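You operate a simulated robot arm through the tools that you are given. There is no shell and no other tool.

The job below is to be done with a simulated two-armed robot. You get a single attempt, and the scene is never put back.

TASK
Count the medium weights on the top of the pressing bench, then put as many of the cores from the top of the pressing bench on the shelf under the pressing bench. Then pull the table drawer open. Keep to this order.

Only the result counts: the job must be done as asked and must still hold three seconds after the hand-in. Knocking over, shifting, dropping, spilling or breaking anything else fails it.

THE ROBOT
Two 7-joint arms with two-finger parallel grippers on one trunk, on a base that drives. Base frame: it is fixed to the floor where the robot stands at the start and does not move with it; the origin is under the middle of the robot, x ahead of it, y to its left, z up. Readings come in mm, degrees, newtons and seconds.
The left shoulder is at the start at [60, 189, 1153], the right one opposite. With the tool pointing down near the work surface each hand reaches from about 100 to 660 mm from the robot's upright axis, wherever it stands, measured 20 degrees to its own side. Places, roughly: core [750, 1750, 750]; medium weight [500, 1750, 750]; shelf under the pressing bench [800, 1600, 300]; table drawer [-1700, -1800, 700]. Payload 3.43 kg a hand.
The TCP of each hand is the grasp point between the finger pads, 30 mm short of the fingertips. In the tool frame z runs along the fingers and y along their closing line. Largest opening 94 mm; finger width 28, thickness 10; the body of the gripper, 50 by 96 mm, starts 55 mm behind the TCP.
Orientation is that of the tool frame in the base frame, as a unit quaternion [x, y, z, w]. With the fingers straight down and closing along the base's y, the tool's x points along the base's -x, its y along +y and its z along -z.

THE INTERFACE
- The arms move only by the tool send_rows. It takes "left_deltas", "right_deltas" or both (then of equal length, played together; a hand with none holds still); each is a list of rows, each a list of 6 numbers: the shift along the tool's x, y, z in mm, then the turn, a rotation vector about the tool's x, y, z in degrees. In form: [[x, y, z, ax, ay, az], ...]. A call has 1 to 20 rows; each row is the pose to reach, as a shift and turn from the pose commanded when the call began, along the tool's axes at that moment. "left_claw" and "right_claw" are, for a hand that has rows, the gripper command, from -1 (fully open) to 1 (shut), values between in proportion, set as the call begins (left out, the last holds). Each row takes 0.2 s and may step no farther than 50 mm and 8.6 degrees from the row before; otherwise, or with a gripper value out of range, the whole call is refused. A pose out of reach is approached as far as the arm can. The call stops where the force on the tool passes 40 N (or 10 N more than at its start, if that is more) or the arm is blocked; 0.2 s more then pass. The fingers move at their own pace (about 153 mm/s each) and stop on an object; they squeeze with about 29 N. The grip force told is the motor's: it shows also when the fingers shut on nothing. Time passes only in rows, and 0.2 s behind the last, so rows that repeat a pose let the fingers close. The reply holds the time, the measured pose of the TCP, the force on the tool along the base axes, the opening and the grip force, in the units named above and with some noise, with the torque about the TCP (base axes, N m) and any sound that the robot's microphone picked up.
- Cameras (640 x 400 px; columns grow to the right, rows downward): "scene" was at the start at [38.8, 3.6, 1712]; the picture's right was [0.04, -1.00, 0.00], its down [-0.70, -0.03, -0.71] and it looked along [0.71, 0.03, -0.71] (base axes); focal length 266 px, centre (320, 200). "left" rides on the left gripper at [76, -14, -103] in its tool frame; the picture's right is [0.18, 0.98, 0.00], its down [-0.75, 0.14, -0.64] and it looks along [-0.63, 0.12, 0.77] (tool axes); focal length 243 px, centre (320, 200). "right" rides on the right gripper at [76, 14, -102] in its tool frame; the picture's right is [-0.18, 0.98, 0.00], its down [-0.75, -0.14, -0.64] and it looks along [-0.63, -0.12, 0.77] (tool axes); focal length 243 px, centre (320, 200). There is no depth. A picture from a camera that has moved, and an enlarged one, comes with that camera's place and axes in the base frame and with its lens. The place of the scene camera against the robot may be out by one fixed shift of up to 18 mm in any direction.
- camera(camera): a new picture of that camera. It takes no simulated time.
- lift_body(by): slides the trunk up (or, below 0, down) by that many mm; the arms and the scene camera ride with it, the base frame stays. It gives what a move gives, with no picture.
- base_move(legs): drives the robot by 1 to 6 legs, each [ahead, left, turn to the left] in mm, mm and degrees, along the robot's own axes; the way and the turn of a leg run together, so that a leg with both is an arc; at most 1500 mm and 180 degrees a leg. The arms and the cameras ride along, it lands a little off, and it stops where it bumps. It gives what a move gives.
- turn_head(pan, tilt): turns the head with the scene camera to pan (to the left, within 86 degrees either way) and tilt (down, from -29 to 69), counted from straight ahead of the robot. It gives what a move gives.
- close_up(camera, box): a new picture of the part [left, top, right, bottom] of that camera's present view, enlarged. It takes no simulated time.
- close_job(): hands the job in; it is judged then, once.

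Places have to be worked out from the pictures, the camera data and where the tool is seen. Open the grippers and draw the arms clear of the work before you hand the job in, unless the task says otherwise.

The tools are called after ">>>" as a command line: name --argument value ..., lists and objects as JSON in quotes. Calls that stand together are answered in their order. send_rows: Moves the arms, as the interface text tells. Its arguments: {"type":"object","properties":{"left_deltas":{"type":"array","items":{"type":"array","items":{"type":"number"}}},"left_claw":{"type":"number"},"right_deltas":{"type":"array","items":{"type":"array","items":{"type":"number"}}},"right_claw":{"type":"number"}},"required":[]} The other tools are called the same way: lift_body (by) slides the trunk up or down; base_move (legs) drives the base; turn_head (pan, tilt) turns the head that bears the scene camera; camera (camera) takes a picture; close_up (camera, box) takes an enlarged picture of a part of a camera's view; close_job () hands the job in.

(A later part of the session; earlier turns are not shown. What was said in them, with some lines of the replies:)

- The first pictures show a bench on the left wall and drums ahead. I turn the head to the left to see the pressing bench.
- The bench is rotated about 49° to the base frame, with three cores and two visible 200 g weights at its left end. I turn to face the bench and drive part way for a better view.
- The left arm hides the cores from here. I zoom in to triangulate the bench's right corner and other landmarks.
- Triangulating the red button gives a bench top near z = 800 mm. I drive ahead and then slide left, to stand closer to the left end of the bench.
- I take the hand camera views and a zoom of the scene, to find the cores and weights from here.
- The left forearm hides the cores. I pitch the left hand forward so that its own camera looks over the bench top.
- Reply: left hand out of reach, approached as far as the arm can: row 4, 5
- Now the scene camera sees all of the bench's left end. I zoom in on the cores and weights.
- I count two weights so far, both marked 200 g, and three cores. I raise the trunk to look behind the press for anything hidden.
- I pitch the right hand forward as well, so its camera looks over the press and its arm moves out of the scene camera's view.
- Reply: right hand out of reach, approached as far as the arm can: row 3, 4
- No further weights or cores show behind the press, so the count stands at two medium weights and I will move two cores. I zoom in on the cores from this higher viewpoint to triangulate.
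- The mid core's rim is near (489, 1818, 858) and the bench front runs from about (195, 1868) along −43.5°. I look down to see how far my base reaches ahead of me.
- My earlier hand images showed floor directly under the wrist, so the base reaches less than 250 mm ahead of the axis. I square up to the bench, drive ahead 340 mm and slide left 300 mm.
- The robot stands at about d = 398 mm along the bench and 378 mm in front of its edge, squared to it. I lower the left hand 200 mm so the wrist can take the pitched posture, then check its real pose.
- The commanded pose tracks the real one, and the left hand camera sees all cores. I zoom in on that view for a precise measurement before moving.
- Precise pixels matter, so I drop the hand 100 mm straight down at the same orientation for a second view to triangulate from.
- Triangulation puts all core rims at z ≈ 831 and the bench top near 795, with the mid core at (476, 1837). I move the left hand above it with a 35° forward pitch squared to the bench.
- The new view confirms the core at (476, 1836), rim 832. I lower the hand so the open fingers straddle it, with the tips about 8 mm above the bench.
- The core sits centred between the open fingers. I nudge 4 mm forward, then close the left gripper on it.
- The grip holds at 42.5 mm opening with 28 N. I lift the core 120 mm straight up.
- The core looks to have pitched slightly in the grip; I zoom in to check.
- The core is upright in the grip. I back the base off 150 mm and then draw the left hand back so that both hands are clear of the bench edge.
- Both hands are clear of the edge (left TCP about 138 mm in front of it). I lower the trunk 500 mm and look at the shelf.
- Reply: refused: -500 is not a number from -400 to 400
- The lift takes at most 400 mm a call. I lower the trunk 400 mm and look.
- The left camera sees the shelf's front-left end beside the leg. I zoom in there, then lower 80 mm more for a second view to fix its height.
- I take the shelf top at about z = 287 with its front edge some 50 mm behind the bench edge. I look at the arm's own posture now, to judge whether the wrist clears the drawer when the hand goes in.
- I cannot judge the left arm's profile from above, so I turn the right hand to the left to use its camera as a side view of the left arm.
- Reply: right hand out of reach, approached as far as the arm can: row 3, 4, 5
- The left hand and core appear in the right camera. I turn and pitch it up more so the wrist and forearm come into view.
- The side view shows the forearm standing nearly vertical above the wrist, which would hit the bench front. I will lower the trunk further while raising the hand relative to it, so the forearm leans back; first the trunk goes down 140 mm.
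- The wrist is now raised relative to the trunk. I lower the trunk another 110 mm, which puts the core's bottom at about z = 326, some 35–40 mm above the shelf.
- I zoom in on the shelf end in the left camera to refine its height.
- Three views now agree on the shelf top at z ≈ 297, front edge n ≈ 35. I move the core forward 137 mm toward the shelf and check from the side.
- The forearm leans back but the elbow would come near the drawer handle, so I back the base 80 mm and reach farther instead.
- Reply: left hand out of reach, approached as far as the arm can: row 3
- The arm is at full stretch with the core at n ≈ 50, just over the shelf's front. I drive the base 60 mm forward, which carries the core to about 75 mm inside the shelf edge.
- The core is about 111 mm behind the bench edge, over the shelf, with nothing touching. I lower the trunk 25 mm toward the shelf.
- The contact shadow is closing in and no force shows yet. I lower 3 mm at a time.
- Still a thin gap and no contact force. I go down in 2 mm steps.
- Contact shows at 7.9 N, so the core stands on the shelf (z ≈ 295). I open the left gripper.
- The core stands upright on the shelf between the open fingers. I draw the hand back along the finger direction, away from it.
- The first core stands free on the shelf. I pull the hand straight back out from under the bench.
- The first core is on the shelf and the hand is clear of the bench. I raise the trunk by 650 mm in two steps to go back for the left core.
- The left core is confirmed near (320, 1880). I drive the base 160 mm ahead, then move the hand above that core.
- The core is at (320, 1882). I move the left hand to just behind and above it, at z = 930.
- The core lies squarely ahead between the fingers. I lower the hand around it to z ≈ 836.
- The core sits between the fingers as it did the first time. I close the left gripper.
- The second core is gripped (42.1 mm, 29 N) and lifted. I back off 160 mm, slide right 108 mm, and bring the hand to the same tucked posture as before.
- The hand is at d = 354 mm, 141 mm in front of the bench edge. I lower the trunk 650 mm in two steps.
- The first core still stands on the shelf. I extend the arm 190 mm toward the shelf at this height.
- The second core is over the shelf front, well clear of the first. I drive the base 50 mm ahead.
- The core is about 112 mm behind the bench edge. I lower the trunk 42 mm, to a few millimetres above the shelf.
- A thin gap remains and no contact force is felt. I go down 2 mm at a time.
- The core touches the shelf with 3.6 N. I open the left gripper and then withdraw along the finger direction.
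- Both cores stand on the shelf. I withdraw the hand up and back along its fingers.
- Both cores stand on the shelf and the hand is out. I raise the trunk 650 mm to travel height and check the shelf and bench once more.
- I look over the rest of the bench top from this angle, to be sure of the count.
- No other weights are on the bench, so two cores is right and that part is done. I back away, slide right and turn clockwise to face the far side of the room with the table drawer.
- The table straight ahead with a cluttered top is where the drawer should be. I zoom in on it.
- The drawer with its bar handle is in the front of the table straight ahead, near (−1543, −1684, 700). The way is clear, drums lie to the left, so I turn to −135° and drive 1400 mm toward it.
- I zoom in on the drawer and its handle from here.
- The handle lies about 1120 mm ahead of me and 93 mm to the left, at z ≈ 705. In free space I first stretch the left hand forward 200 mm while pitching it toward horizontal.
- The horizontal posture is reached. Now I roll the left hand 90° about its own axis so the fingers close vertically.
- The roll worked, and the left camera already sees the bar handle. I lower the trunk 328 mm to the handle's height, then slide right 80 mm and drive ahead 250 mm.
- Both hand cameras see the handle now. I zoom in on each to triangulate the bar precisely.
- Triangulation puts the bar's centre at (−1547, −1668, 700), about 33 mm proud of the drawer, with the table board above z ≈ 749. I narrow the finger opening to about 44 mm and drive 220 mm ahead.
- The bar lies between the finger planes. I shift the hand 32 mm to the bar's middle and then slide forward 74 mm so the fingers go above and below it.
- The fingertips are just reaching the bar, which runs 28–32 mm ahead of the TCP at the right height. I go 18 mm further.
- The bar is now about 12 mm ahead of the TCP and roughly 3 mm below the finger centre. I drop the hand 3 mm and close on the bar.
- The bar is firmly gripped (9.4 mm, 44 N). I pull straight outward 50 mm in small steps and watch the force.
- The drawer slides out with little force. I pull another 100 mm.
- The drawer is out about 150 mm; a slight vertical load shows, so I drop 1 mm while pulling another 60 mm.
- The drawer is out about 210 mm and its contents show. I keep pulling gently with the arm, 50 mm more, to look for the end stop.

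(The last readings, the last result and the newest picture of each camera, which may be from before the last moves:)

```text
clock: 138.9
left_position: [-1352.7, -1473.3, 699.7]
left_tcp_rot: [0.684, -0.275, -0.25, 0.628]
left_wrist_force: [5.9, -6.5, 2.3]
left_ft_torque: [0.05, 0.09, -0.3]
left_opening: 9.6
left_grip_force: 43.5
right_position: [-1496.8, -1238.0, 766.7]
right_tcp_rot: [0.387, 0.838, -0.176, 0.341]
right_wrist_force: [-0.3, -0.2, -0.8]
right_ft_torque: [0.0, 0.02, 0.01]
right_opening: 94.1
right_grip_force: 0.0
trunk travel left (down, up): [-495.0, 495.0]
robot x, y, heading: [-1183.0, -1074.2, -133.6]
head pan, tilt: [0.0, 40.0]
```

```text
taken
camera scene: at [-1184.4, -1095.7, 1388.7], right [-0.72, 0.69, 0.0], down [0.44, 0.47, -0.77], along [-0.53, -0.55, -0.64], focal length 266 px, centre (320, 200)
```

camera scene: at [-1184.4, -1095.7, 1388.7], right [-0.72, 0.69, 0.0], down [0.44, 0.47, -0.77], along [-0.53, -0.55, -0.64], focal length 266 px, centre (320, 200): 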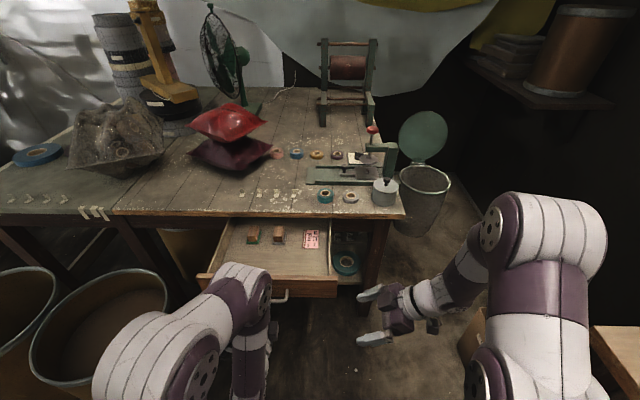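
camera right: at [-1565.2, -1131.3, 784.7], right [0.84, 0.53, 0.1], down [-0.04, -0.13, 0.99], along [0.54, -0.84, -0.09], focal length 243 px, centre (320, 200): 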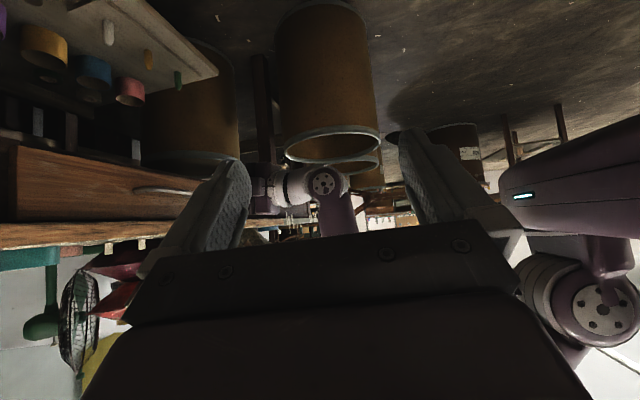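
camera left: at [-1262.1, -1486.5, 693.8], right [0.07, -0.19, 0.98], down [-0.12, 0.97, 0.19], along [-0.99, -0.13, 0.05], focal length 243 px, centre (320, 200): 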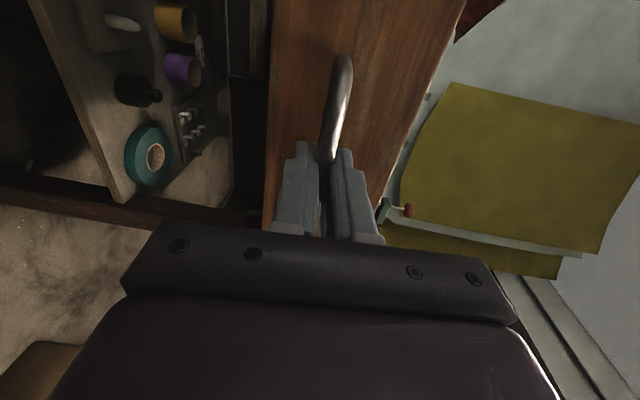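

The drawer is out about 260 mm with only small side forces. I pull 40 mm more, easing slightly left to take the side load off.

>>> send_rows --left_deltas '[[1, -0.9, -8, 0, 0, 0], [1.5, -1.4, -16, 0, 0, 0], [2, -2.1, -24, 0, 0, 0], [2.4, -2.8, -32, 0, 0, 0], [2.8, -3.4, -40, 0, 0, 0]]'

>>> camera --camera "scene"

```text
clock: 139.7
left_position: [-1345.5, -1466.5, 698.7]
left_tcp_rot: [0.683, -0.269, -0.252, 0.631]
left_wrist_force: [-3.8, -10.4, -24.7]
left_ft_torque: [-0.46, -0.73, 0.67]
left_opening: 9.9
left_grip_force: 43.9
right_position: [-1498.3, -1239.9, 765.4]
right_tcp_rot: [0.388, 0.838, -0.175, 0.341]
right_wrist_force: [-0.5, 0.1, 0.2]
right_ft_torque: [0.02, 0.0, -0.01]
right_opening: 94.1
right_grip_force: 0.1
trunk travel left (down, up): [-495.0, 495.0]
robot x, y, heading: [-1185.4, -1081.4, -133.8]
head pan, tilt: [0.0, 40.0]
stopped in row 3 (left hand): the force on the tool passed its limit at 47 N (the readings are from after the stop); the commanded pose is now the measured one
```

```text
taken
camera scene: at [-1187.3, -1098.9, 1388.1], right [-0.72, 0.69, 0.0], down [0.45, 0.47, -0.76], along [-0.53, -0.55, -0.65], focal length 266 px, centre (320, 200)
```

scene: 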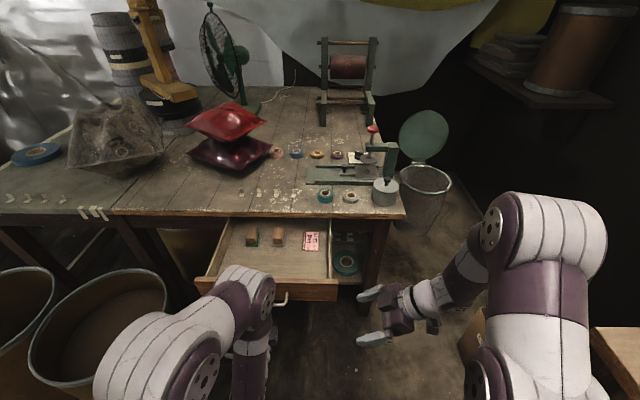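

The drawer hit its end stop at about 270 mm of travel. I open the fingers to about 45 mm to let go of the bar.

>>> send_rows --left_deltas '[[0, 0, 0, 0, 0, 0], [0, 0, 0, 0, 0, 0], [0, 0, 0, 0, 0, 0]]' --left_claw 0.05

>>> camera --camera "left"

>>> close_up --camera "left" --box '[230, 60, 420, 240]'

>>> close_up --camera "scene" --box '[170, 200, 370, 330]'

```text
clock: 140.5
left_position: [-1346.1, -1464.1, 702.3]
left_tcp_rot: [0.681, -0.267, -0.254, 0.633]
left_wrist_force: [0.1, -0.3, -0.1]
left_ft_torque: [0.01, 0.0, 0.01]
left_opening: 44.9
left_grip_force: 0.0
right_position: [-1497.1, -1237.3, 765.8]
right_tcp_rot: [0.388, 0.839, -0.176, 0.34]
right_wrist_force: [-0.3, 0.2, 0.3]
right_ft_torque: [-0.01, -0.01, -0.03]
right_opening: 94.0
right_grip_force: 0.0
trunk travel left (down, up): [-495.0, 495.0]
robot x, y, heading: [-1187.6, -1076.2, -133.5]
head pan, tilt: [0.0, 40.0]
```

```text
taken
camera left: at [-1219.4, -1441.2, 694.4], right [0.09, -0.18, 0.98], down [-0.11, 0.97, 0.19], along [-0.99, -0.13, 0.07], focal length 243 px, centre (320, 200)
```

left: 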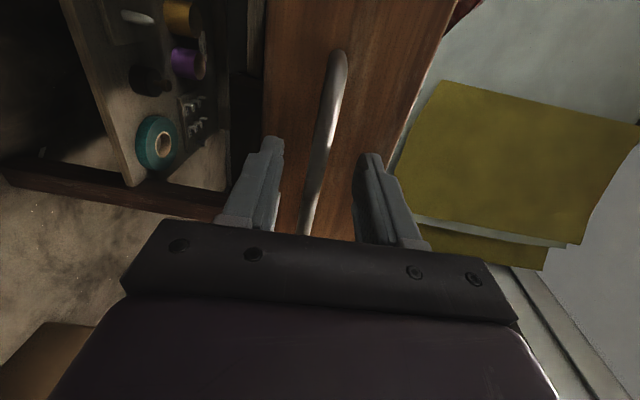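

```text
2.22 times, centred on (325, 150) of left
camera zoom: at [-1219.4, -1441.2, 694.4], right [0.09, -0.18, 0.98], down [-0.11, 0.97, 0.19], along [-0.99, -0.13, 0.07], focal length 539 px, centre (309, 311)
```

zoom: 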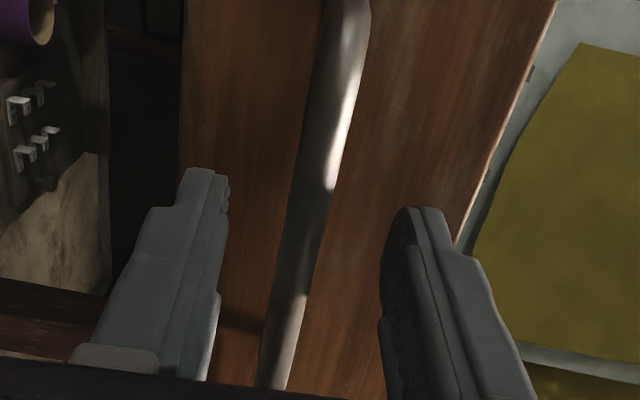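

```text
3.08 times, centred on (270, 265) of scene
camera zoom: at [-1185.7, -1095.4, 1388.6], right [-0.72, 0.69, 0.0], down [0.44, 0.46, -0.77], along [-0.53, -0.55, -0.64], focal length 820 px, centre (474, 0)
```

zoom: 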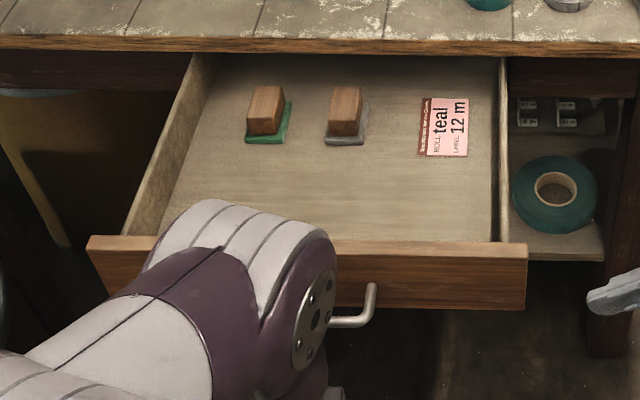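

The gripper has let go; the drawer stands open with its contents in place. I back the base off 150 mm so the open fingers slide off the bar.

>>> base_move --legs '[[-150, 0, 0]]'

>>> camera --camera "left"

>>> camera --camera "scene"

```text
clock: 141.9
left_position: [-1235.8, -1350.2, 703.1]
left_tcp_rot: [0.681, -0.266, -0.253, 0.634]
left_wrist_force: [-0.5, -0.3, 0.7]
left_ft_torque: [-0.01, -0.02, -0.04]
left_opening: 44.6
left_grip_force: 0.0
right_position: [-1387.5, -1124.3, 768.0]
right_tcp_rot: [0.385, 0.84, -0.175, 0.341]
right_wrist_force: [0.5, 0.6, 0.7]
right_ft_torque: [0.01, 0.03, 0.01]
right_opening: 94.0
right_grip_force: 0.1
trunk travel left (down, up): [-495.0, 495.0]
robot x, y, heading: [-1073.8, -964.6, -133.4]
head pan, tilt: [0.0, 40.0]
```

```text
taken
camera left: at [-1108.8, -1327.0, 694.8], right [0.09, -0.18, 0.98], down [-0.12, 0.97, 0.19], along [-0.99, -0.13, 0.07], focal length 243 px, centre (320, 200)
```

left: 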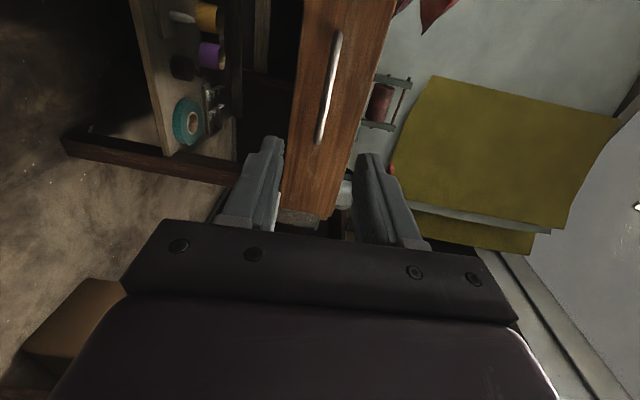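

```text
taken
camera scene: at [-1076.2, -980.5, 1388.7], right [-0.73, 0.69, 0.0], down [0.44, 0.47, -0.77], along [-0.53, -0.56, -0.64], focal length 266 px, centre (320, 200)
```

scene: 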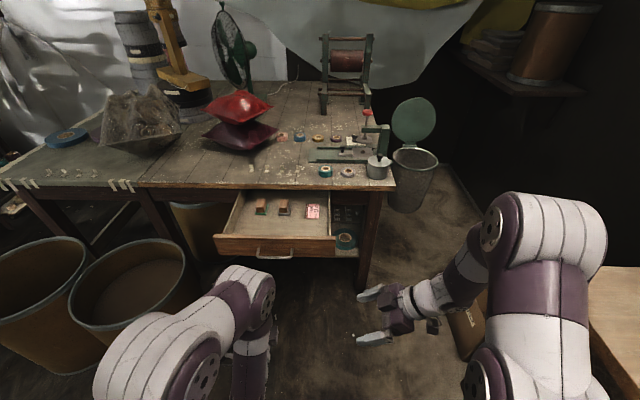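

The drawer stays open and the fingers are clear. I back off another 350 mm, open the left gripper fully and take a last look.

>>> base_move --legs '[[-350, 0, 0]]'

>>> send_rows --left_deltas '[[0, 0, 0, 0, 0, 0], [0, 0, 0, 0, 0, 0], [0, 0, 0, 0, 0, 0]]' --left_claw -1

>>> close_up --camera "scene" --box '[150, 80, 450, 270]'

```text
clock: 144.2
left_position: [-999.3, -1100.0, 702.6]
left_tcp_rot: [0.68, -0.268, -0.254, 0.633]
left_wrist_force: [-0.6, -1.1, 0.3]
left_ft_torque: [0.0, 0.03, -0.03]
left_opening: 44.5
left_grip_force: 0.1
right_position: [-1151.7, -874.5, 766.0]
right_tcp_rot: [0.386, 0.839, -0.175, 0.341]
right_wrist_force: [0.0, -0.9, -0.5]
right_ft_torque: [0.0, 0.05, -0.03]
right_opening: 94.0
right_grip_force: 0.0
trunk travel left (down, up): [-495.0, 495.0]
robot x, y, heading: [-840.3, -715.9, -133.6]
head pan, tilt: [0.0, 40.0]
```

```text
clock: 145.0
left_position: [-999.1, -1102.2, 703.0]
left_tcp_rot: [0.681, -0.266, -0.253, 0.634]
left_wrist_force: [-1.4, -0.7, 0.5]
left_ft_torque: [0.02, -0.02, 0.0]
left_opening: 94.1
left_grip_force: 0.1
right_position: [-1151.3, -875.1, 767.0]
right_tcp_rot: [0.386, 0.839, -0.176, 0.341]
right_wrist_force: [-0.5, -0.5, 0.5]
right_ft_torque: [0.01, 0.02, -0.03]
right_opening: 94.1
right_grip_force: 0.2
trunk travel left (down, up): [-495.0, 495.0]
robot x, y, heading: [-842.7, -716.0, -133.6]
head pan, tilt: [0.0, 40.0]
```

```text
2.11 times, centred on (300, 175) of scene
camera zoom: at [-841.1, -732.5, 1388.6], right [-0.73, 0.69, 0.0], down [0.44, 0.47, -0.77], along [-0.53, -0.56, -0.64], focal length 561 px, centre (362, 253)
```

zoom: 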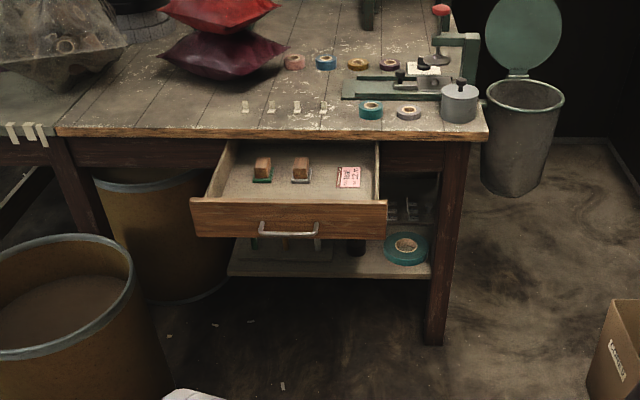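

The drawer is fully open with its contents in place. Two cores stand on the shelf, matching the two 200 g weights, the grippers are open and the arms are clear, so I hand the job in.

>>> close_job

```text
The job is handed in.
```

I finished all three parts in order and handed the job in. I haven't been told how it was judged.

- **Count:** There are two medium weights on the pressing bench, both marked 200 g. I checked behind and around the press from several angles and found no others.
- **Cores:** I put two cores on the shelf under the bench, standing upright about 110 mm apart. The third core is still on the bench top. I last saw both standing just after placing them, and did not go back for another look before handing in.
- **Drawer:** I pulled the table drawer out about 270 mm, until it hit its end stop. The force reached 47 N at the stop. The things inside stayed in the drawer.

Before handing in, I opened both grippers and drew the arms back from the table. I saw nothing else knocked over or shifted.
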